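You operate a simulated robot arm through the tools that you are given. There is no shell and no other tool.

Carry out the task below with a simulated robot arm. There is one attempt and no reset: what you move stays moved.

TASK
Bring the green cube light to 50% on STORE in well A, switch off and dial back to FULL.
Fine: set the dial and dock the light before switching on; leave it in the well; leave the other lights alone.

The check looks at the end state, three seconds after you hand in, the way a careful person would. Anything else that was tipped, shoved, dropped, spilled or broken makes it a failure.

THE ROBOT
A 7-joint arm with a fingered hand, fixed in place. Base frame: the origin is at the foot of the arm, x ahead of it, y to its left, z up. Readings come in cm, rad, newtons and seconds.
Its first joint turns from -1.204 to 3.002 rad. Payload 5 kg.
Tool frame: the origin (TCP) lies between the finger pads and is the grasp point; the fingertips stand 3.2 cm ahead of it; z points along the fingers, y is the line along which they close. Largest opening 16 cm; the body of the gripper starts 8.9 cm behind the TCP. The gripper is a hand of 3 fingers: y runs from the thumb to the fingers, the wrist lies at [0, 0, -25.2] in the tool frame, and closing takes about 1.5 s.
Orientation is that of the tool frame in the base frame, as a unit quaternion [x, y, z, w]. With the fingers straight down and closing along the base's y, the tool's x points along the base's -x, its y along +y and its z along -z.

THE INTERFACE
- The arm moves only by the tool servo_tool. Its argument "plan" is a list of rows, each a list of 3 entries, a list of its own where there are three numbers: the gripper command, from -1 (shut) to 1 (fully open), values between in proportion, then the shift along the base's x, y, z in cm, then the turn, a rotation vector about the base's x, y, z in rad. In form: [[jaw, [tx, ty, tz], [ax, ay, az]], ...]. A call has 1 to 20 rows; each row shifts and turns the commanded pose from where the row before left it. A row lasts 0.2 s, in which the tool goes at most 5 cm and 0.15 rad; a call with a longer step from one row to the next is refused whole, and so is a gripper value outside its range. A pose out of reach is approached as far as the arm can. The call stops where the force on the tool passes 40 N (or 10 N more than at its start, if that is more) or the arm is blocked; 0.2 s more then pass. The fingers move at their own pace (about 10.8 cm/s each) and stop on an object; they squeeze with about 25 N. The grip force told is the motor's: it shows also when the fingers shut on nothing. Time passes only in rows, and 0.2 s behind the last, so rows that do not move let the fingers close. It gives the time, the measured TCP pose, the force on the tool (base axes), the opening and the grip force at its end, in the units of the frame above (readings bear some noise), with the torque about the TCP (base axes, N m) and any sound that the robot's microphone picked up.
- Cameras (640 x 400 px; columns grow to the right, rows downward): "scene" is fixed at [39.5, 65.55, 161.85]; the picture's right is [-0.96, -0.29, 0.00], its down [-0.10, 0.34, -0.93] and it looks along [0.27, -0.89, -0.36] (base axes); focal length 357 px, centre (320, 200). "wrist" rides on the gripper at [6.5, -0.4, -11.6] in the tool frame; the picture's right is [0.06, 1.00, 0.00], its down [-0.87, 0.05, -0.49] and it looks along [-0.49, 0.03, 0.87] (tool axes); focal length 261 px, centre (320, 200). There is no depth. A picture from a camera that has moved, and an enlarged one, comes with that camera's place and axes in the base frame and with its lens. The place of the scene camera against the robot may be out by one fixed shift of up to 1.2 cm in any direction.
- camera(camera): a new picture of that camera. No time passes.
- raise_lower(by): slides the trunk up (or, below 0, down) by that many cm; the arm rides with it, the base frame stays. It gives what a move gives, with no picture.
- preshape(shape): the hand has 3 fingers and takes this shape, open, in about a second: jaw (thumb against the fingers, like two jaws); tri (thumb and two fingers); tip (a fingertip pinch); poke (one finger out to press); point (the index stretched); flat (the hand flat); cup (the hand cupped); fist (a fist). The gripper value then closes the fingers along that shape, each until it touches; the sizes above hold for jaw. It gives what a move gives, with no picture.
- close_up(camera, box): a new picture of the part [left, top, right, bottom] of that camera's present view, enlarged. No time passes.
- job_done(): hands the job in; it is judged then, once.

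Places have to be worked out from the pictures, the camera data and where the tool is seen. Open the gripper and draw the arm clear of the work before you hand the job in, unless the task says otherwise.

The tools are called after "Request:" as name(argument=value, ...) on one line, values as JSON. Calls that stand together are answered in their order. servo_tool: Moves the arm, as the interface text tells. Its arguments: {"type":"object","properties":{"plan":{"type":"array"}},"required":["plan"]} The other tools are called the same way: raise_lower (by) slides the trunk up or down; preshape (shape) gives the hand a shape; camera (camera) takes a picture; close_up (camera, box) takes an enlarged picture of a part of a camera's view; job_done () hands the job in.

At the start:

```text
time: 0.0
tool_pos: [53.87, -59.33, 125.05]
ee_rot: [-0.001, 1.0, 0.0, 0.0]
ft_force: [0.9, 0.0, 0.3]
torque: [0.03, -0.01, 0.04]
gripper_width: 16.01
gripper_force: 0.1
shape: jaw
trunk travel left (down, up): [-65.0, 29.0]
```

scene: 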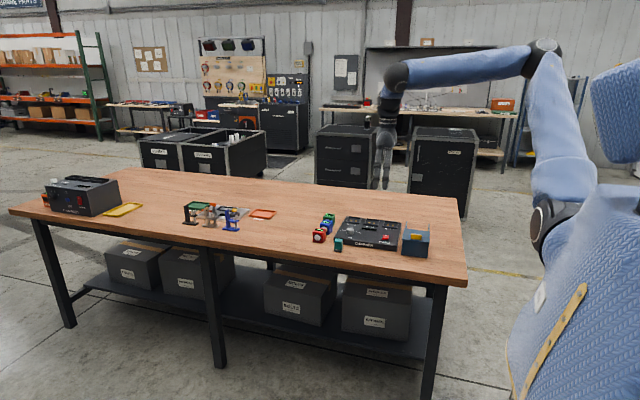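
wrist: 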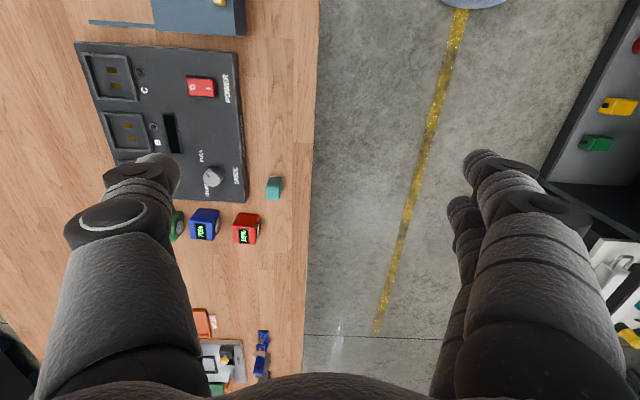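

I'll look closer at the charger and the lights in both cameras before moving.

Request:
close_up(camera="scene", box=[300, 190, 460, 290])

Request:
close_up(camera="wrist", box=[60, 20, 320, 260])

Request:
close_up(camera="scene", box=[20, 160, 300, 260])

```text
4.00 times, centred on (380, 240) of scene
camera zoom: at [39.5, 65.55, 161.85], right [-0.96, -0.29, 0.0], down [-0.1, 0.34, -0.93], along [0.27, -0.89, -0.36], focal length 1429 px, centre (80, 40)
```

zoom: 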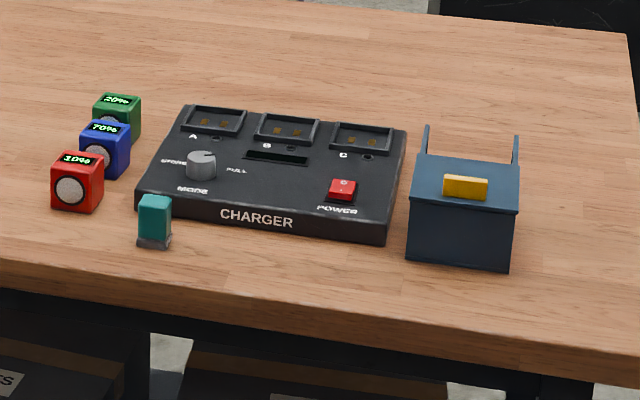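

```text
1.67 times, centred on (190, 140) of wrist
camera zoom: at [47.08, -59.75, 136.47], right [-0.06, 1.0, 0.0], down [0.87, 0.05, 0.49], along [0.49, 0.03, -0.87], focal length 434 px, centre (537, 300)
```

zoom: 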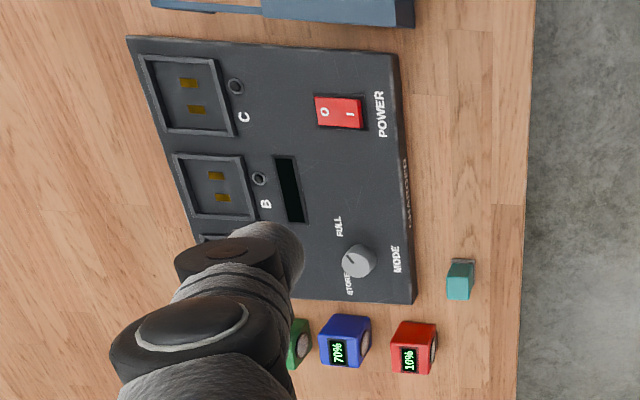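

```text
2.29 times, centred on (160, 210) of scene
camera zoom: at [39.5, 65.55, 161.85], right [-0.96, -0.29, 0.0], down [-0.1, 0.34, -0.93], along [0.27, -0.89, -0.36], focal length 817 px, centre (686, 177)
```

zoom: 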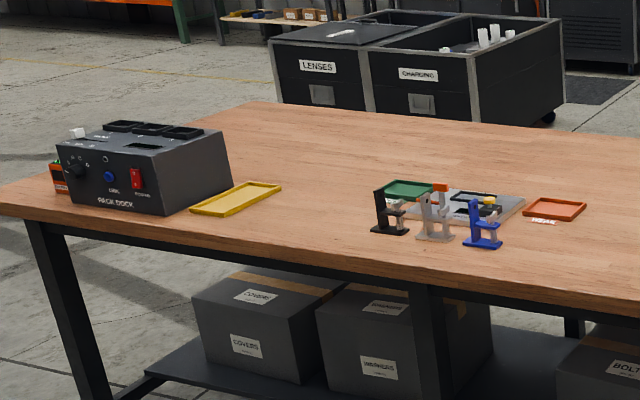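

The power switch triangulates to about (53, -79.6, 88.8), well A to about (70, -93.5) and the green cube to about (83, -94). These look near the reach limit, so I'll move out at the current height to test reach and get a better view.

Request:
servo_tool(plan=[[1, [3, -3, 0], [0, 0, 0]], [1, [3, -3, 0], [0, 0, 0]], [1, [3, -3, 0], [0, 0, 0]], [1, [3, -3, 0], [0, 0, 0]], [1, [3, -3, 0], [0, 0, 0]], [1, [0, 0, 0], [0, 0, 0]], [1, [0, 0, 0], [0, 0, 0]]])

Request:
camera(camera="wrist")

Request:
camera(camera="scene")

```text
time: 1.6
tool_pos: [68.93, -74.47, 125.37]
ee_rot: [0.0, 1.0, 0.0, 0.0]
ft_force: [-0.2, -0.6, 0.3]
torque: [-0.01, 0.02, 0.0]
gripper_width: 15.96
gripper_force: 0.0
shape: jaw
trunk travel left (down, up): [-65.0, 29.0]
```

```text
taken
camera wrist: at [62.29, -75.06, 136.85], right [-0.06, 1.0, 0.0], down [0.87, 0.05, 0.49], along [0.49, 0.03, -0.87], focal length 261 px, centre (320, 200)
```

wrist: 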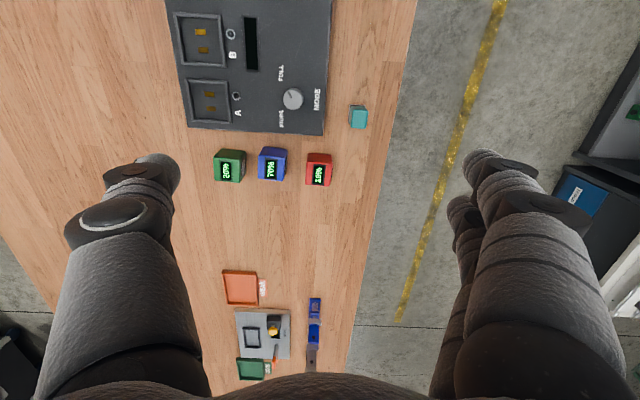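

```text
taken
```

scene: 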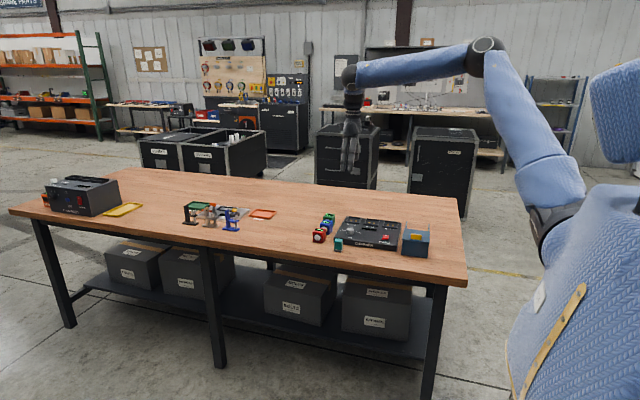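

The arm reached that pose easily, so reach is larger than feared. I'll zoom on the charger and cubes.

Request:
close_up(camera="wrist", box=[160, 0, 400, 150])

Request:
close_up(camera="wrist", box=[180, 120, 372, 240])

Request:
close_up(camera="scene", box=[305, 205, 401, 265])

```text
2.67 times, centred on (280, 75) of wrist
camera zoom: at [62.29, -75.06, 136.85], right [-0.06, 1.0, 0.0], down [0.87, 0.05, 0.49], along [0.49, 0.03, -0.87], focal length 695 px, centre (427, 533)
```

zoom: 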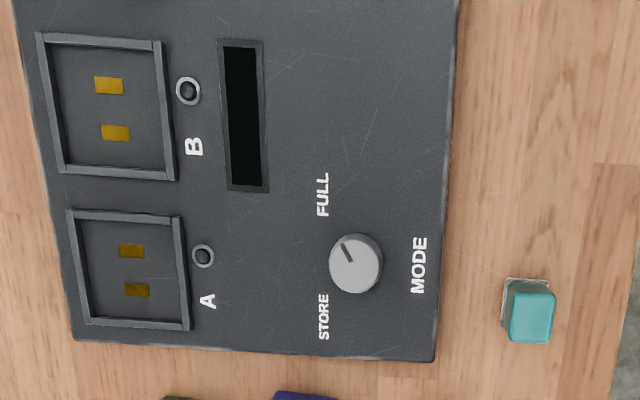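

```text
3.33 times, centred on (276, 180) of wrist
camera zoom: at [62.29, -75.06, 136.85], right [-0.06, 1.0, 0.0], down [0.87, 0.05, 0.49], along [0.49, 0.03, -0.87], focal length 869 px, centre (467, 267)
```

zoom: 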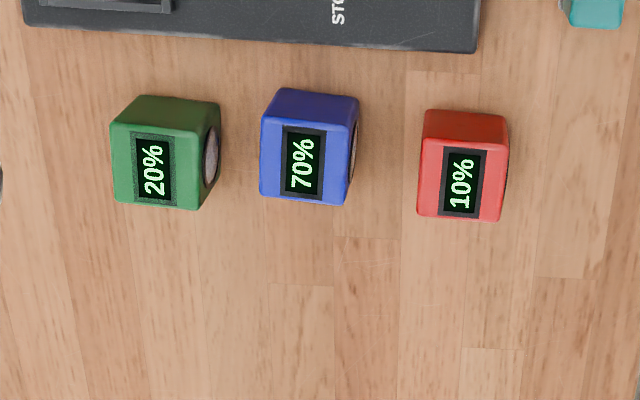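

```text
6.67 times, centred on (353, 235) of scene
camera zoom: at [39.5, 65.55, 161.85], right [-0.96, -0.29, 0.0], down [-0.1, 0.34, -0.93], along [0.27, -0.89, -0.36], focal length 2382 px, centre (100, -33)
```

zoom: 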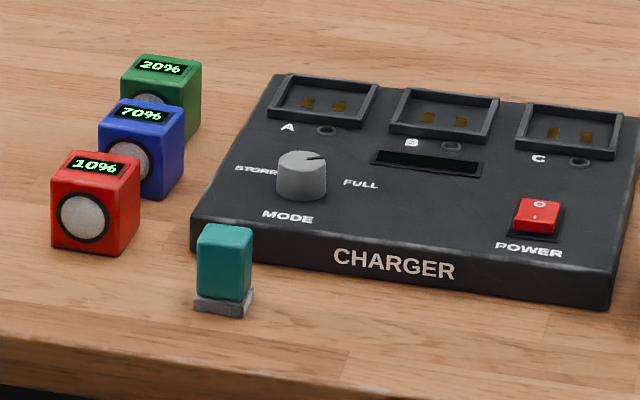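

Two-view triangulation puts the knob top at about (68.9, -79.1, 90.9). The green cube's top is at about (82.8, -91.9, 90.7) with about 5 cm sides. The pointer is at FULL, so STORE should be about 120° counter-clockwise from above. I'll go above the knob and pre-turn the hand -60°.

Request:
servo_tool(plan=[[0, [0, -1, -3], [0, 0, -0.15]], [0, [0, -1, -3], [0, 0, -0.15]], [0, [0, -1, -3], [0, 0, -0.15]], [0, [0, -1, -3], [0, 0, -0.15]], [0, [0, -0.6, -3], [0, 0, -0.15]], [0, [0, 0, -3], [0, 0, -0.15]], [0, [0, 0, -2], [0, 0, -0.15]], [0, [0, 0, 0], [0, 0, 0]], [0, [0, 0, 0], [0, 0, 0]]])

Request:
camera(camera="wrist")

Request:
camera(camera="scene")

```text
time: 3.6
tool_pos: [68.7, -78.9, 104.85]
ee_rot: [0.501, 0.865, 0.0, 0.001]
ft_force: [-0.1, 0.8, 0.4]
torque: [0.02, -0.01, -0.03]
gripper_width: 8.06
gripper_force: 0.1
shape: jaw
trunk travel left (down, up): [-65.0, 29.0]
```

```text
taken
camera wrist: at [64.87, -73.45, 116.3], right [0.84, 0.55, 0.0], down [0.48, -0.73, 0.49], along [0.27, -0.41, -0.87], focal length 261 px, centre (320, 200)
```

wrist: 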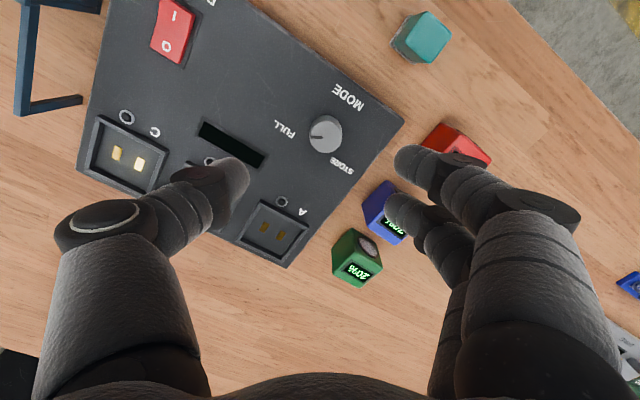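

```text
taken
```

scene: 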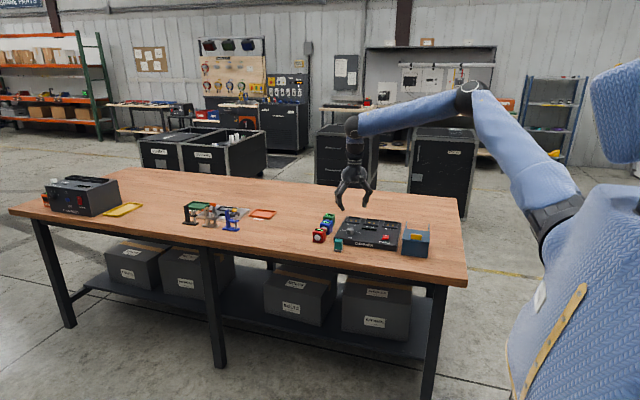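

The knob computes to about (69.0, -78.9) here, which agrees with before. I'll look closer at the pointer and the rocker.

Request:
close_up(camera="wrist", box=[250, 70, 410, 170])

Request:
close_up(camera="wrist", box=[80, 0, 240, 100])

Request:
close_up(camera="wrist", box=[210, 190, 410, 300])

```text
4.00 times, centred on (330, 120) of wrist
camera zoom: at [64.87, -73.45, 116.3], right [0.84, 0.55, 0.0], down [0.48, -0.73, 0.49], along [0.27, -0.41, -0.87], focal length 1043 px, centre (280, 520)
```

zoom: 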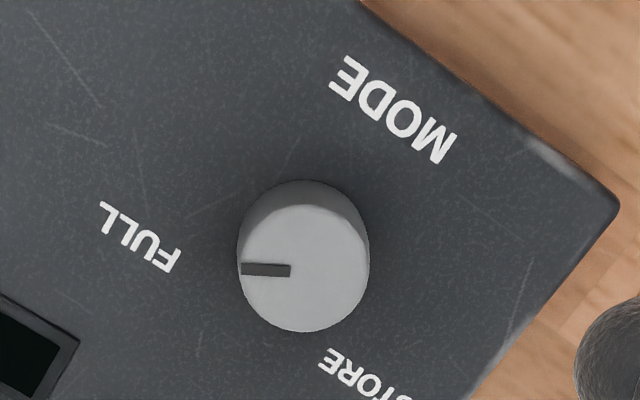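

```text
4.00 times, centred on (160, 50) of wrist
camera zoom: at [64.87, -73.45, 116.3], right [0.84, 0.55, 0.0], down [0.48, -0.73, 0.49], along [0.27, -0.41, -0.87], focal length 1043 px, centre (960, 800)
```

zoom: 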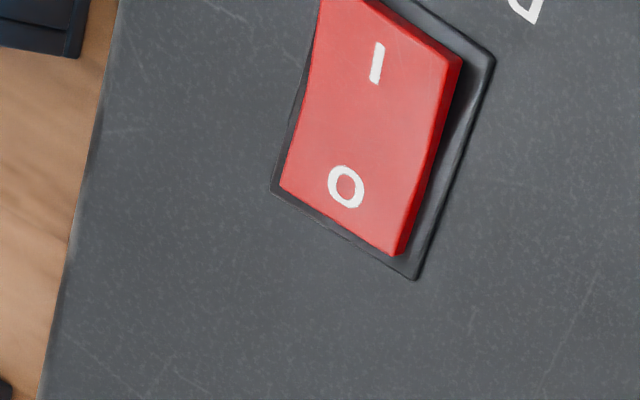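

```text
3.20 times, centred on (310, 245) of wrist
camera zoom: at [64.87, -73.45, 116.3], right [0.84, 0.55, 0.0], down [0.48, -0.73, 0.49], along [0.27, -0.41, -0.87], focal length 834 px, centre (352, 56)
```

zoom: 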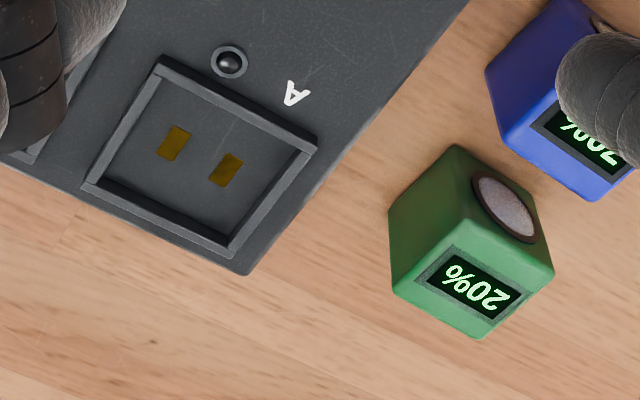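

The rocker's I end is raised, so it is off, and the pointer is about 57° clockwise from "up". STORE mirrors it at about 57–60° counter-clockwise. I'll lower so the fingertips straddle the knob just above the panel.

Request:
servo_tool(plan=[[0, [0.3, -0.1, -3], [0, 0, 0]], [0, [0, 0, -3], [0, 0, 0]], [0, [0, 0, -3], [0, 0, 0]], [0, [0, 0, -2], [0, 0, 0]], [0, [0, 0, -1.2], [0, 0, 0]], [0, [0, 0, 0], [0, 0, 0]], [0, [0, 0, 0], [0, 0, 0]]])

Request:
camera(camera="wrist")

Request:
close_up(camera="scene", box=[300, 190, 460, 290])

```text
time: 5.2
tool_pos: [69.15, -79.0, 92.72]
ee_rot: [0.5, 0.866, 0.0, 0.0]
ft_force: [0.4, -0.7, 0.6]
torque: [0.0, -0.04, -0.01]
gripper_width: 8.06
gripper_force: 0.0
shape: jaw
trunk travel left (down, up): [-65.0, 29.0]
```

```text
taken
camera wrist: at [65.36, -73.61, 104.21], right [0.83, 0.55, 0.0], down [0.48, -0.73, 0.49], along [0.27, -0.41, -0.87], focal length 261 px, centre (320, 200)
```

wrist: 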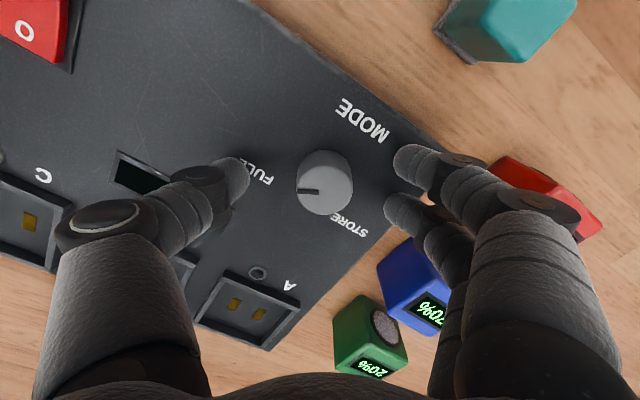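

```text
4.00 times, centred on (380, 240) of scene
camera zoom: at [39.5, 65.55, 161.85], right [-0.96, -0.29, 0.0], down [-0.1, 0.34, -0.93], along [0.27, -0.89, -0.36], focal length 1429 px, centre (80, 40)
```

zoom: 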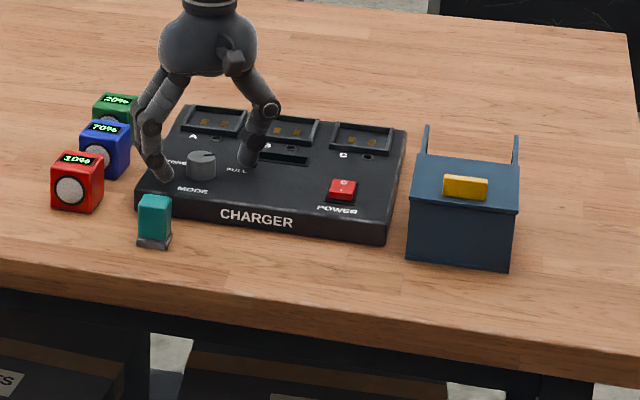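

The fingers straddle the knob well centered. I'll close on it.

Request:
servo_tool(plan=[[-1, [0, 0, 0], [0, 0, 0]], [-1, [0, 0, 0], [0, 0, 0]], [-1, [0, 0, 0], [0, 0, 0]], [-1, [0, 0, 0], [0, 0, 0]], [-1, [0, 0, 0], [0, 0, 0]], [-1, [0, 0, 0], [0, 0, 0]]])

Request:
camera(camera="wrist")

```text
time: 6.6
tool_pos: [69.13, -78.96, 92.67]
ee_rot: [0.501, 0.866, 0.0, 0.0]
ft_force: [-1.3, 2.6, -2.3]
torque: [0.1, 0.01, 0.04]
gripper_width: 2.1
gripper_force: 24.6
shape: jaw
trunk travel left (down, up): [-65.0, 29.0]
```

```text
taken
camera wrist: at [65.35, -73.6, 104.21], right [0.83, 0.55, 0.0], down [0.48, -0.73, 0.49], along [0.27, -0.41, -0.87], focal length 261 px, centre (320, 200)
```

wrist: 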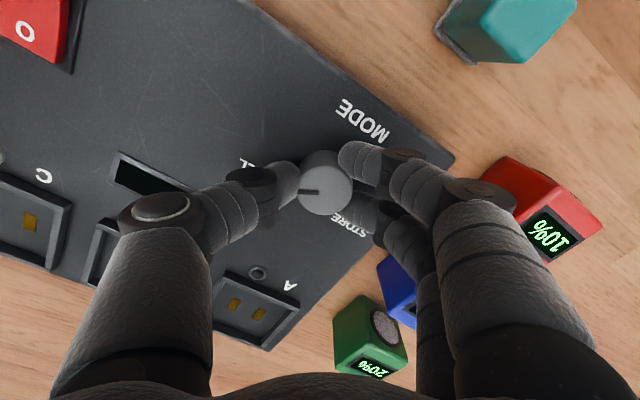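

The fingers are gripping the knob at 24.6 N. I'll turn it counter-clockwise by about 1 rad first and check the response.

Request:
servo_tool(plan=[[-1, [0, 0, 0], [0, 0, 0.12]], [-1, [0, 0, 0], [0, 0, 0.12]], [-1, [0, 0, 0], [0, 0, 0.12]], [-1, [0, 0, 0], [0, 0, 0.12]], [-1, [0, 0, 0], [0, 0, 0.12]], [-1, [0, 0, 0], [0, 0, 0.12]], [-1, [0, 0, 0], [0, 0, 0.12]], [-1, [0, 0, 0], [0, 0, 0.12]], [-1, [0, 0, 0], [0, 0, 0]]])

Request:
camera(camera="wrist")

```text
time: 8.6
tool_pos: [69.19, -79.07, 92.74]
ee_rot: [0.044, 0.999, 0.0, 0.0]
ft_force: [16.1, -13.6, 2.1]
torque: [-0.4, -0.33, -0.05]
gripper_width: 2.08
gripper_force: 25.2
shape: jaw
trunk travel left (down, up): [-65.0, 29.0]
```

```text
taken
camera wrist: at [62.44, -79.0, 104.19], right [0.03, 1.0, 0.0], down [0.87, -0.02, 0.49], along [0.49, -0.01, -0.87], focal length 261 px, centre (320, 200)
```

wrist: 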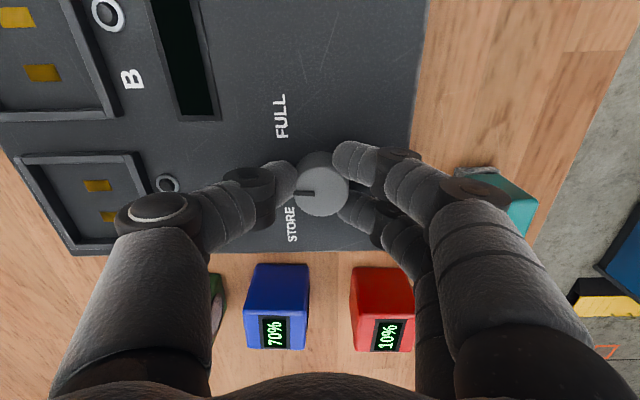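

The knob turns with the hand, and the pointer now points straight up. There's about 21 N side force, so I'll shift slightly to relieve it and continue by about 1.05 rad.

Request:
servo_tool(plan=[[-1, [0.1, -0.1, 0], [0, 0, 0.1]], [-1, [0.05, -0.05, 0], [0, 0, 0.12]], [-1, [0, 0, 0], [0, 0, 0.12]], [-1, [0, 0, 0], [0, 0, 0.12]], [-1, [0, 0, 0], [0, 0, 0.12]], [-1, [0, 0, 0], [0, 0, 0.12]], [-1, [0, 0, 0], [0, 0, 0.12]], [-1, [0, 0, 0], [0, 0, 0.12]], [-1, [0, 0, 0], [0, 0, 0.1]], [-1, [0, 0, 0], [0, 0, 0]]])

Request:
camera(camera="wrist")

```text
time: 10.8
tool_pos: [69.31, -79.1, 92.71]
ee_rot: [-0.459, 0.889, 0.0, 0.0]
ft_force: [9.7, -16.5, 6.0]
torque: [-0.45, -0.35, -0.07]
gripper_width: 2.11
gripper_force: 24.6
shape: jaw
trunk travel left (down, up): [-65.0, 29.0]
```

```text
taken
camera wrist: at [65.66, -84.85, 104.18], right [-0.85, 0.53, 0.0], down [0.46, 0.74, 0.49], along [0.26, 0.42, -0.87], focal length 261 px, centre (320, 200)
```

wrist: 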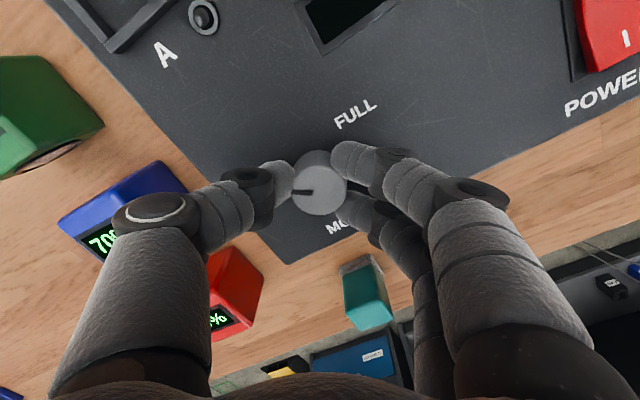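

The hand rotated about 115° and the pointer is now about 58° counter-clockwise from up, mirroring FULL. I'll release, rise a little and inspect.

Request:
servo_tool(plan=[[-0.1, [0, 0, 0], [0, 0, 0]], [-0.1, [0, 0, 0], [0, 0, 0]], [-0.1, [0, 0, 0], [0, 0, 0]], [-0.1, [0, 0, 0], [0, 0, 0]], [-0.1, [0, 0, 2], [0, 0, 0]], [-0.1, [0, 0, 4], [0, 0, 0]], [-0.1, [0, 0, 4], [0, 0, 0]], [-0.1, [0, 0, 4], [0, 0, 0]], [-0.1, [0, 0, 0], [0, 0, 0]], [-0.1, [0, 0, 0], [0, 0, 0]]])

Request:
camera(camera="wrist")

Request:
close_up(camera="wrist", box=[240, 70, 400, 170])

Request:
close_up(camera="scene", box=[305, 205, 401, 265])

```text
time: 13.0
tool_pos: [69.31, -78.9, 106.99]
ee_rot: [-0.458, 0.889, 0.001, 0.0]
ft_force: [0.1, -0.5, 0.8]
torque: [-0.01, -0.01, 0.02]
gripper_width: 7.12
gripper_force: 0.1
shape: jaw
trunk travel left (down, up): [-65.0, 29.0]
```

```text
taken
camera wrist: at [65.63, -84.5, 118.53], right [-0.85, 0.53, 0.0], down [0.46, 0.74, 0.49], along [0.26, 0.42, -0.87], focal length 261 px, centre (320, 200)
```

wrist: 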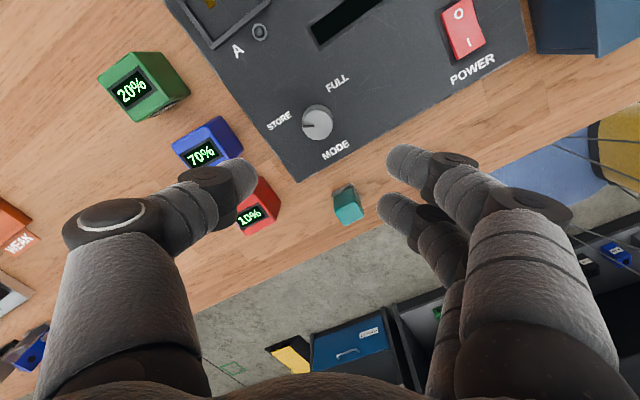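

```text
4.00 times, centred on (320, 120) of wrist
camera zoom: at [65.63, -84.5, 118.53], right [-0.85, 0.53, 0.0], down [0.46, 0.74, 0.49], along [0.26, 0.42, -0.87], focal length 1043 px, centre (320, 520)
```

zoom: 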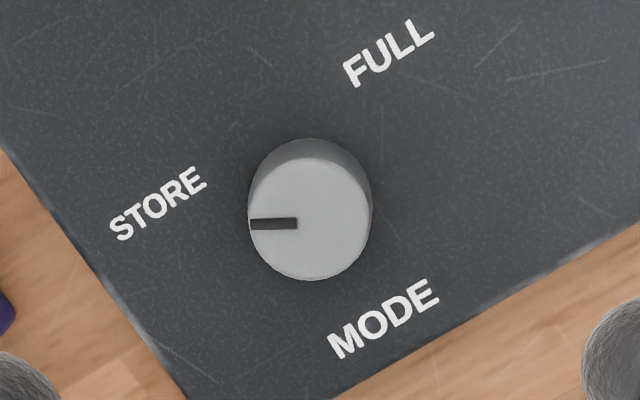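

```text
6.67 times, centred on (353, 235) of scene
camera zoom: at [39.5, 65.55, 161.85], right [-0.96, -0.29, 0.0], down [-0.1, 0.34, -0.93], along [0.27, -0.89, -0.36], focal length 2382 px, centre (100, -33)
```

zoom: 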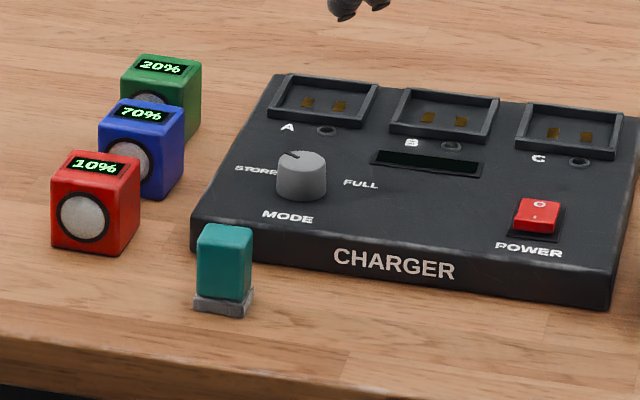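

The dial sits on STORE. Next I'll move above the green cube at about (82.8, -91.9), with the hand rotated back to yaw 0.

Request:
servo_tool(plan=[[0, [2, -2, 0], [0, 0, -0.136]], [0, [2, -2, 0], [0, 0, -0.136]], [0, [2, -2, 0], [0, 0, -0.136]], [0, [2, -2, 0], [0, 0, -0.136]], [0, [2, -2, 0], [0, 0, -0.136]], [0, [2, -2, 0], [0, 0, -0.137]], [0, [1.5, -1, 0], [0, 0, -0.137]], [0, [0, 0, 0], [0, 0, 0]], [0, [0, 0, 0], [0, 0, 0]]])

Request:
camera(camera="wrist")

Request:
camera(camera="scene")

```text
time: 15.0
tool_pos: [82.8, -92.1, 106.57]
ee_rot: [0.001, 1.0, 0.001, 0.0]
ft_force: [0.7, 0.4, 0.0]
torque: [0.01, 0.03, 0.03]
gripper_width: 7.96
gripper_force: 0.1
shape: jaw
trunk travel left (down, up): [-65.0, 29.0]
```

```text
taken
camera wrist: at [76.14, -92.59, 118.12], right [-0.06, 1.0, 0.0], down [0.87, 0.05, 0.49], along [0.49, 0.03, -0.87], focal length 261 px, centre (320, 200)
```

wrist: 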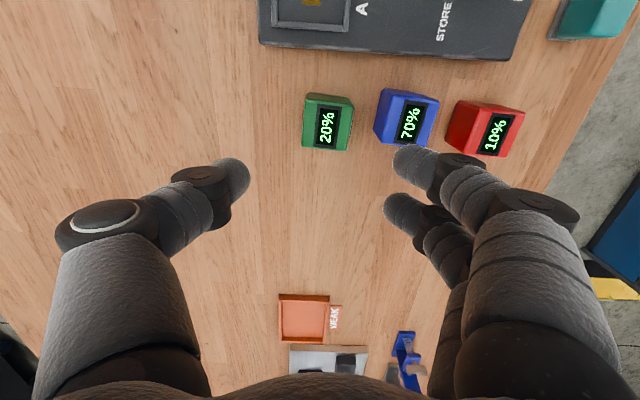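

```text
taken
```

scene: 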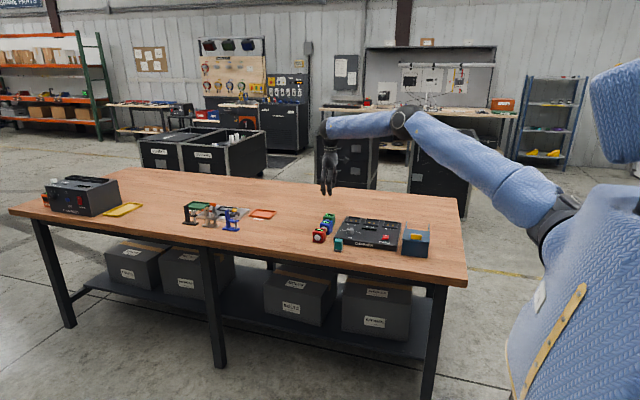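

Request:
close_up(camera="wrist", box=[240, 0, 460, 165])

```text
2.42 times, centred on (350, 82) of wrist
camera zoom: at [76.14, -92.59, 118.12], right [-0.06, 1.0, 0.0], down [0.87, 0.05, 0.49], along [0.49, 0.03, -0.87], focal length 632 px, centre (247, 485)
```

zoom: 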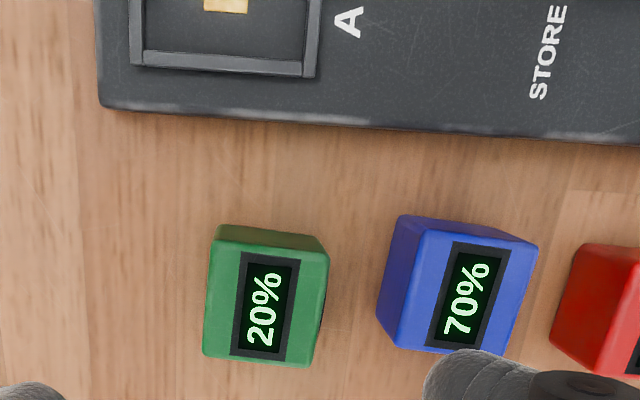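

The green cube is 5 cm across, nearly square to the axes, centered at about (82.7, -91.5). The gap to the blue cube is only about 3.4 cm, so I'll turn the hand 90° to grip along x, clear of the blue one.

Request:
servo_tool(plan=[[-0.1, [0, 0.2, 0], [0, 0, -0.143]], [-0.1, [0, 0.2, 0], [0, 0, -0.143]], [-0.1, [-0.1, 0.2, 0], [0, 0, -0.143]], [-0.1, [0, 0, 0], [0, 0, -0.143]], [-0.1, [0, 0, 0], [0, 0, -0.143]], [-0.1, [0, 0, 0], [0, 0, -0.143]], [-0.1, [0, 0, 0], [0, 0, -0.143]], [-0.1, [0, 0, 0], [0, 0, -0.143]], [-0.1, [0, 0, 0], [0, 0, -0.143]], [-0.1, [0, 0, 0], [0, 0, -0.143]], [-0.1, [0, 0, 0], [0, 0, -0.141]], [-0.1, [0, 0, 0], [0, 0, 0]], [-0.1, [0, 0, 0], [0, 0, 0]]])

Request:
camera(camera="wrist")

```text
time: 17.8
tool_pos: [82.55, -91.49, 106.8]
ee_rot: [0.708, 0.706, 0.0, 0.0]
ft_force: [0.8, 0.4, -0.2]
torque: [0.01, 0.0, -0.02]
gripper_width: 7.27
gripper_force: 0.1
shape: jaw
trunk travel left (down, up): [-65.0, 29.0]
```

```text
taken
camera wrist: at [82.02, -85.09, 118.21], right [1.0, 0.06, 0.0], down [0.05, -0.87, 0.49], along [0.03, -0.49, -0.87], focal length 261 px, centre (320, 200)
```

wrist: 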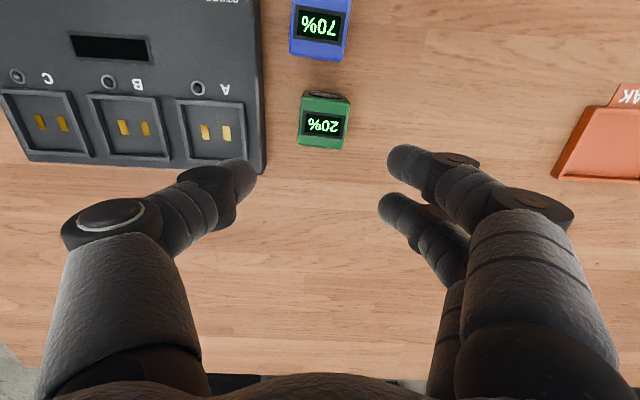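

Request:
close_up(camera="wrist", box=[160, 60, 360, 185])

```text
3.20 times, centred on (260, 122) of wrist
camera zoom: at [82.02, -85.09, 118.21], right [1.0, 0.06, 0.0], down [0.05, -0.87, 0.49], along [0.03, -0.49, -0.87], focal length 834 px, centre (512, 448)
```

zoom: 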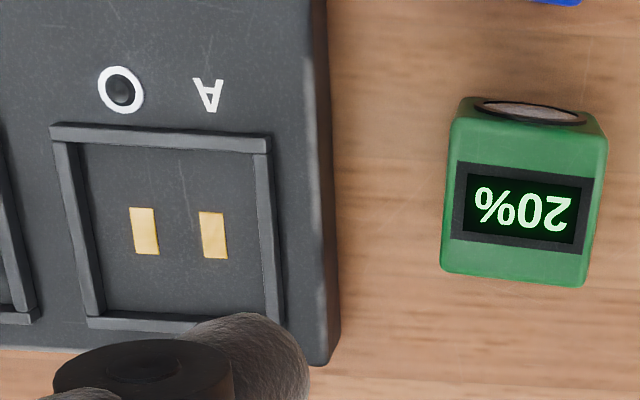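

I'll descend over the green cube so the fingertips reach about z=88, gripping its upper half.

Request:
servo_tool(plan=[[-0.1, [0.2, 0, -3], [0, 0, 0]], [-0.1, [0, 0, -4], [0, 0, 0]], [-0.1, [0, 0, -3], [0, 0, 0]], [-0.1, [0, 0, -2], [0, 0, 0]], [-0.1, [0, 0, 0], [0, 0, 0]], [-0.1, [0, 0, 0], [0, 0, 0]]])

Request:
camera(camera="wrist")

Request:
close_up(camera="scene", box=[300, 190, 460, 290])

```text
time: 19.2
tool_pos: [82.62, -91.36, 94.83]
ee_rot: [0.708, 0.706, 0.0, 0.0]
ft_force: [0.3, 0.5, 0.7]
torque: [-0.01, -0.02, 0.01]
gripper_width: 7.26
gripper_force: 0.0
shape: jaw
trunk travel left (down, up): [-65.0, 29.0]
```

```text
taken
camera wrist: at [82.07, -85.08, 106.26], right [1.0, 0.06, 0.0], down [0.05, -0.87, 0.49], along [0.03, -0.49, -0.87], focal length 261 px, centre (320, 200)
```

wrist: 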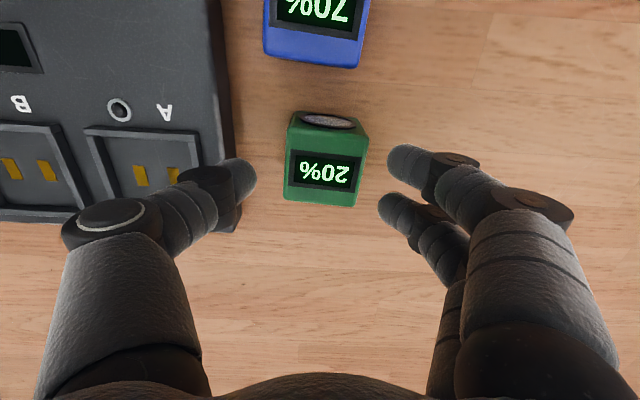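

```text
4.00 times, centred on (380, 240) of scene
camera zoom: at [39.5, 65.55, 161.85], right [-0.96, -0.29, 0.0], down [-0.1, 0.34, -0.93], along [0.27, -0.89, -0.36], focal length 1429 px, centre (80, 40)
```

zoom: 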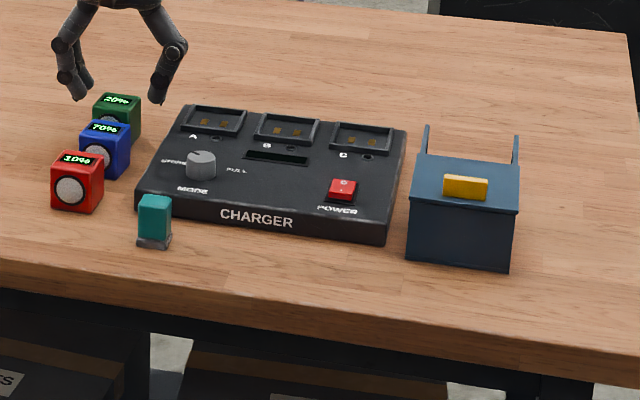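

The cube is between the fingers, centered to within about 2 mm. I'll drop the last 3.6 cm with a small correction and close.

Request:
servo_tool(plan=[[-0.1, [0.15, -0.2, -1.5], [0, 0, 0]], [-0.1, [0, 0, -1.5], [0, 0, 0]], [-0.1, [0, 0, -0.7], [0, 0, 0]], [-0.1, [0, 0, 0], [0, 0, 0]], [-1, [0, 0, 0], [0, 0, 0]], [-1, [0, 0, 0], [0, 0, 0]], [-1, [0, 0, 0], [0, 0, 0]], [-1, [0, 0, 0], [0, 0, 0]], [-1, [0, 0, 0], [0, 0, 0]]])

Request:
camera(camera="wrist")

```text
time: 21.2
tool_pos: [82.63, -91.5, 92.53]
ee_rot: [0.708, 0.706, 0.0, 0.0]
ft_force: [0.3, 0.1, -0.2]
torque: [0.03, -0.02, -0.01]
gripper_width: 4.43
gripper_force: 25.0
shape: jaw
out of reach, approached as far as the arm can: row 2, 3
trunk travel left (down, up): [-65.0, 29.0]
```

```text
taken
camera wrist: at [82.03, -85.06, 104.09], right [1.0, 0.06, 0.0], down [0.05, -0.87, 0.49], along [0.03, -0.49, -0.87], focal length 261 px, centre (320, 200)
```

wrist: 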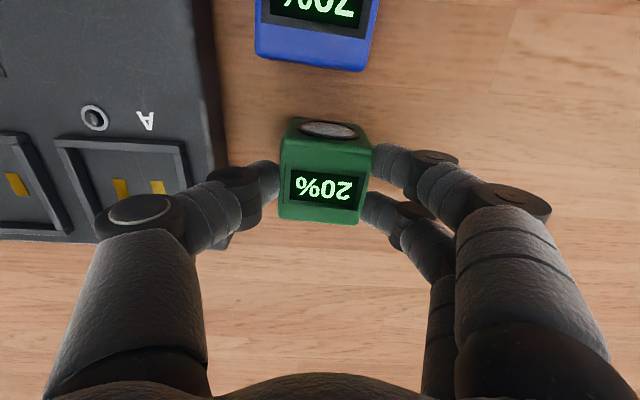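

The grip closed, but reach ran out at z=92.5, so the fingertips only hold the top 1.4 cm. I'll open, rise and lower the trunk by 10 cm to gain margin, then regrip deeper.

Request:
servo_tool(plan=[[-0.1, [0, 0, 0], [0, 0, 0]], [-0.1, [0, 0, 0], [0, 0, 0]], [-0.1, [0, 0, 0], [0, 0, 0]], [-0.1, [0, 0, 0], [0, 0, 0]], [-0.1, [0, 0, 3], [0, 0, 0]], [-0.1, [0, 0, 4], [0, 0, 0]], [-0.1, [0, 0, 4], [0, 0, 0]], [-0.1, [0, 0, 4], [0, 0, 0]], [-0.1, [0, 0, 0], [0, 0, 0]], [-0.1, [0, 0, 0], [0, 0, 0]]])

Request:
camera(camera="wrist")

```text
time: 23.4
tool_pos: [82.58, -91.39, 107.95]
ee_rot: [0.708, 0.707, 0.0, 0.0]
ft_force: [-0.6, 0.0, 0.5]
torque: [0.01, -0.01, 0.01]
gripper_width: 7.14
gripper_force: 0.1
shape: jaw
trunk travel left (down, up): [-65.0, 29.0]
```

```text
taken
camera wrist: at [82.02, -84.95, 119.46], right [1.0, 0.06, 0.0], down [0.05, -0.87, 0.49], along [0.03, -0.49, -0.87], focal length 261 px, centre (320, 200)
```

wrist: 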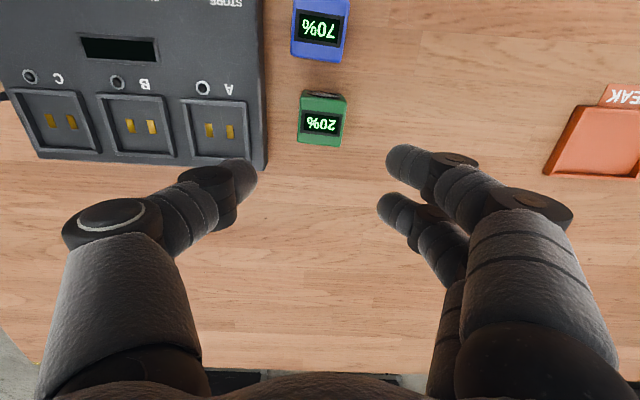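

The cube stayed put. I'll lower the trunk 10 cm; the fingertips will then be at about z=94.8, still above the cubes.

Request:
raise_lower(by=-10)

Request:
camera(camera="wrist")

Request:
camera(camera="scene")

```text
time: 24.7
tool_pos: [82.61, -91.54, 97.96]
ee_rot: [0.708, 0.707, 0.0, 0.0]
ft_force: [-0.2, 0.4, 0.3]
torque: [0.03, -0.01, -0.01]
gripper_width: 7.14
gripper_force: 0.1
shape: jaw
trunk travel left (down, up): [-55.0, 39.0]
```

```text
taken
camera wrist: at [82.03, -84.98, 109.42], right [1.0, 0.06, 0.0], down [0.05, -0.87, 0.49], along [0.03, -0.49, -0.87], focal length 261 px, centre (320, 200)
```

wrist: 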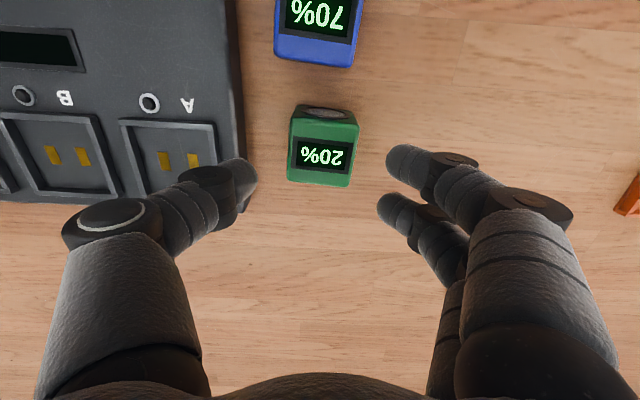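

```text
taken
```

scene: 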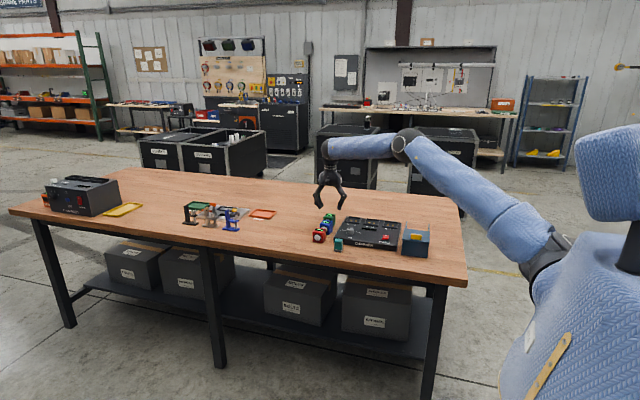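

Now I'll descend to TCP z≈91.0 and grip.

Request:
servo_tool(plan=[[-0.1, [0.1, 0, -2], [0, 0, 0]], [-0.1, [0, 0, -2], [0, 0, 0]], [-0.1, [0, 0, -2], [0, 0, 0]], [-0.1, [0, 0, -1], [0, 0, 0]], [-0.1, [0, 0, 0], [0, 0, 0]], [-1, [0, 0, 0], [0, 0, 0]], [-1, [0, 0, 0], [0, 0, 0]], [-1, [0, 0, 0], [0, 0, 0]], [-1, [0, 0, 0], [0, 0, 0]], [-1, [0, 0, 0], [0, 0, 0]]])

Request:
camera(camera="wrist")

Request:
close_up(camera="scene", box=[300, 190, 460, 290])

```text
time: 26.9
tool_pos: [82.79, -91.45, 90.88]
ee_rot: [0.708, 0.706, 0.0, 0.0]
ft_force: [0.5, -0.1, 0.2]
torque: [-0.01, 0.0, 0.0]
gripper_width: 4.38
gripper_force: 25.2
shape: jaw
trunk travel left (down, up): [-55.0, 39.0]
```

```text
taken
camera wrist: at [82.17, -85.02, 102.33], right [1.0, 0.06, 0.0], down [0.05, -0.87, 0.49], along [0.03, -0.49, -0.87], focal length 261 px, centre (320, 200)
```

wrist: 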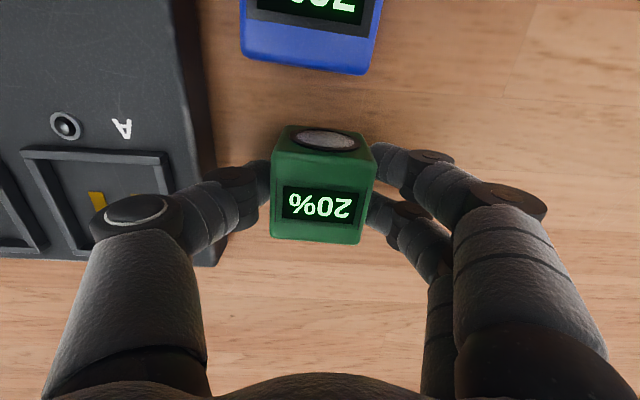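

```text
4.00 times, centred on (380, 240) of scene
camera zoom: at [39.5, 65.55, 161.85], right [-0.96, -0.29, 0.0], down [-0.1, 0.34, -0.93], along [0.27, -0.89, -0.36], focal length 1429 px, centre (80, 40)
```

zoom: 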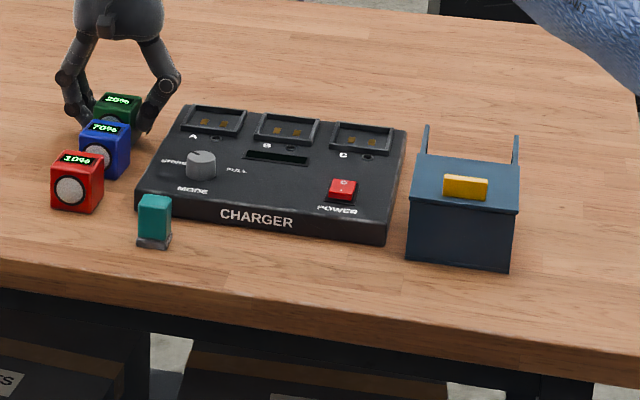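

The cube is firmly held in the upper half. I'll lift it 9 cm and move over well A, which I estimate at about (70.55, -93.7).

Request:
servo_tool(plan=[[-1, [0, 0, 1], [0, 0, 0]], [-1, [0, 0, 2], [0, 0, 0]], [-1, [0, 0, 3], [0, 0, 0]], [-1, [0, 0, 3], [0, 0, 0]], [-1, [-2, 0, 0], [0, 0, 0]], [-1, [-2, 0, 0], [0, 0, 0]], [-1, [-2, -0.5, 0], [0, 0, 0]], [-1, [-2, -0.5, 0], [0, 0, 0]], [-1, [-2, -0.5, 0], [0, 0, 0]], [-1, [-2.15, -0.7, 0], [0, 0, 0]], [-1, [0, 0, 0], [0, 0, 0]], [-1, [0, 0, 0], [0, 0, 0]]])

Request:
camera(camera="wrist")

Request:
close_up(camera="scene", box=[305, 190, 417, 260])

```text
time: 29.5
tool_pos: [70.46, -93.58, 99.84]
ee_rot: [0.708, 0.706, 0.0, 0.0]
ft_force: [0.4, 0.7, -1.8]
torque: [-0.01, -0.01, -0.02]
gripper_width: 4.41
gripper_force: 25.5
shape: jaw
trunk travel left (down, up): [-55.0, 39.0]
```

```text
taken
camera wrist: at [69.79, -87.24, 111.37], right [1.0, 0.06, 0.0], down [0.05, -0.87, 0.49], along [0.03, -0.49, -0.87], focal length 261 px, centre (320, 200)
```

wrist: 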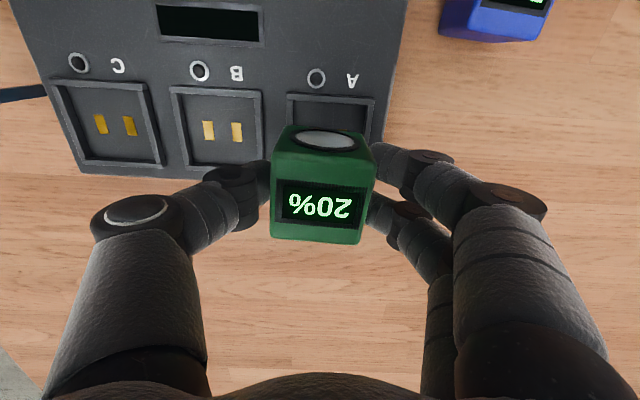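

```text
5.71 times, centred on (361, 225) of scene
camera zoom: at [39.5, 65.55, 161.85], right [-0.96, -0.29, 0.0], down [-0.1, 0.34, -0.93], along [0.27, -0.89, -0.36], focal length 2042 px, centre (86, 57)
```

zoom: 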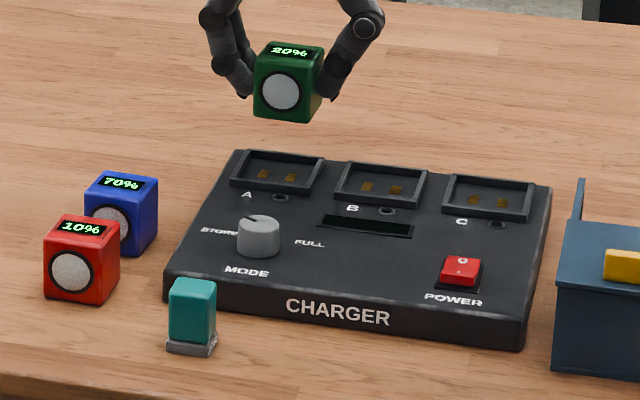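

Request:
close_up(camera="wrist", box=[240, 60, 420, 250])

Request:
close_up(camera="wrist", box=[20, 40, 420, 200])

Request:
close_up(camera="scene", box=[335, 190, 391, 230])

```text
2.11 times, centred on (330, 155) of wrist
camera zoom: at [69.79, -87.24, 111.37], right [1.0, 0.06, 0.0], down [0.05, -0.87, 0.49], along [0.03, -0.49, -0.87], focal length 549 px, centre (299, 295)
```

zoom: 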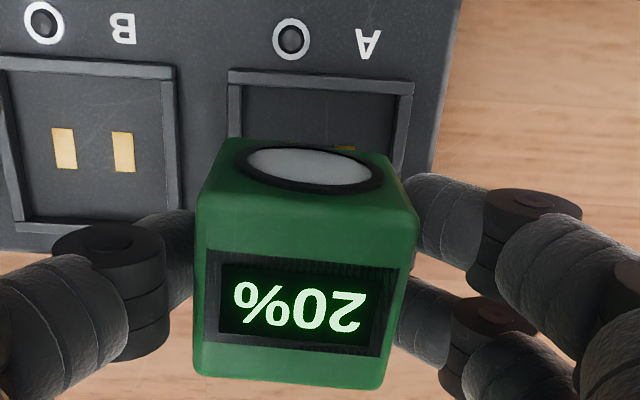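

```text
1.60 times, centred on (220, 120) of wrist
camera zoom: at [69.79, -87.24, 111.37], right [1.0, 0.06, 0.0], down [0.05, -0.87, 0.49], along [0.03, -0.49, -0.87], focal length 417 px, centre (480, 328)
```

zoom: 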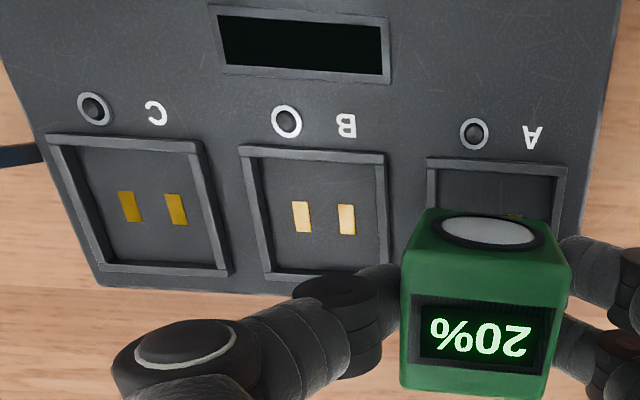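

```text
10.00 times, centred on (363, 210) of scene
camera zoom: at [39.5, 65.55, 161.85], right [-0.96, -0.29, 0.0], down [-0.1, 0.34, -0.93], along [0.27, -0.89, -0.36], focal length 3573 px, centre (-110, 100)
```

zoom: 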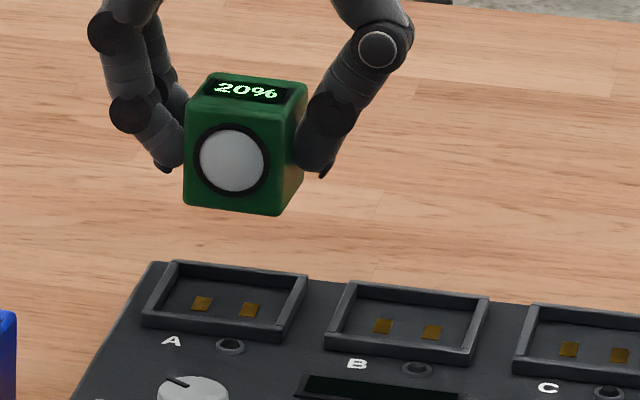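

Comparing the cube and the well in both views, the cube needs to shift about +0.65 cm in x and +0.1 cm in y. I'll correct, lower to just above the rim, and recheck.

Request:
servo_tool(plan=[[-1, [0.65, 0.1, 0], [0, 0, 0]], [-1, [0, 0, -2], [0, 0, 0]], [-1, [0, 0, -2], [0, 0, 0]], [-1, [0, 0, 0], [0, 0, 0]], [-1, [0, 0, 0], [0, 0, 0]]])

Request:
close_up(camera="wrist", box=[140, 60, 440, 260])

Request:
close_up(camera="scene", box=[335, 190, 391, 230])

```text
time: 30.7
tool_pos: [71.27, -93.49, 95.77]
ee_rot: [0.707, 0.707, 0.0, 0.0]
ft_force: [-0.3, 0.3, -1.9]
torque: [0.02, 0.03, 0.02]
gripper_width: 4.38
gripper_force: 25.2
shape: jaw
trunk travel left (down, up): [-55.0, 39.0]
```

```text
2.00 times, centred on (290, 160) of wrist
camera zoom: at [70.71, -87.09, 107.23], right [1.0, 0.06, 0.0], down [0.05, -0.87, 0.49], along [0.03, -0.49, -0.87], focal length 521 px, centre (380, 280)
```

zoom: 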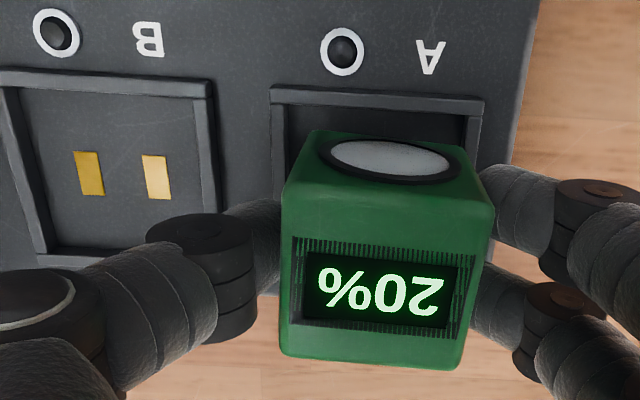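

```text
10.00 times, centred on (363, 210) of scene
camera zoom: at [39.5, 65.55, 161.85], right [-0.96, -0.29, 0.0], down [-0.1, 0.34, -0.93], along [0.27, -0.89, -0.36], focal length 3573 px, centre (-110, 100)
```

zoom: 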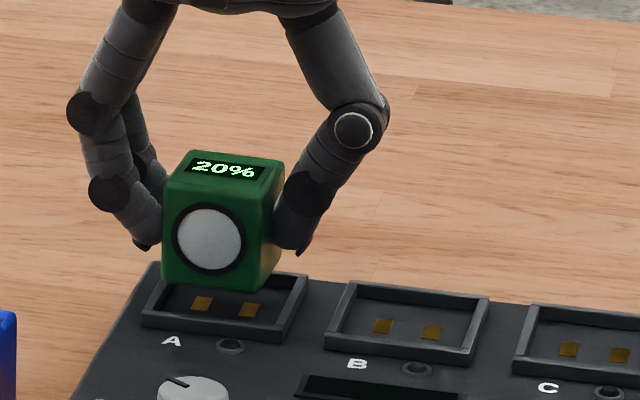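

Cube and well agree to within about 0.2 cm now. I'll nudge by (-0.2, +0.1), then lower gently in small steps while watching the force.

Request:
servo_tool(plan=[[-1, [-0.2, 0.1, 0], [0, 0, 0]], [-1, [0, 0, -0.5], [0, 0, 0]], [-1, [0, 0, -0.4], [0, 0, 0]], [-1, [0, 0, -0.3], [0, 0, 0]], [-1, [0, 0, -0.3], [0, 0, 0]], [-1, [0, 0, -0.2], [0, 0, 0]], [-1, [0, 0, 0], [0, 0, 0]]])

Request:
close_up(camera="wrist", box=[140, 60, 440, 260])

Request:
close_up(camera="scene", box=[335, 190, 391, 230])

```text
time: 32.3
tool_pos: [71.08, -93.45, 94.06]
ee_rot: [0.708, 0.706, 0.0, 0.0]
ft_force: [-0.3, 0.9, -2.5]
torque: [-0.01, 0.02, 0.01]
gripper_width: 4.43
gripper_force: 25.7
shape: jaw
trunk travel left (down, up): [-55.0, 39.0]
```

```text
2.00 times, centred on (290, 160) of wrist
camera zoom: at [70.51, -87.04, 105.72], right [1.0, 0.06, 0.0], down [0.05, -0.87, 0.49], along [0.03, -0.49, -0.87], focal length 521 px, centre (380, 280)
```

zoom: 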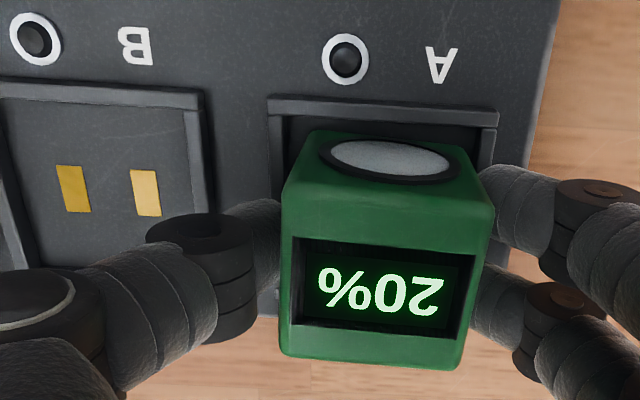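

```text
10.00 times, centred on (363, 210) of scene
camera zoom: at [39.5, 65.55, 161.85], right [-0.96, -0.29, 0.0], down [-0.1, 0.34, -0.93], along [0.27, -0.89, -0.36], focal length 3573 px, centre (-110, 100)
```

zoom: 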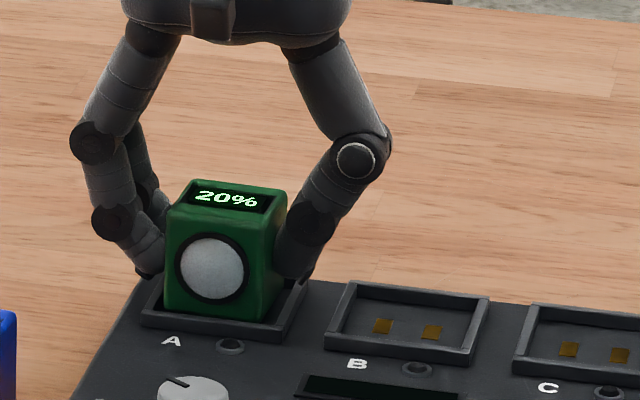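

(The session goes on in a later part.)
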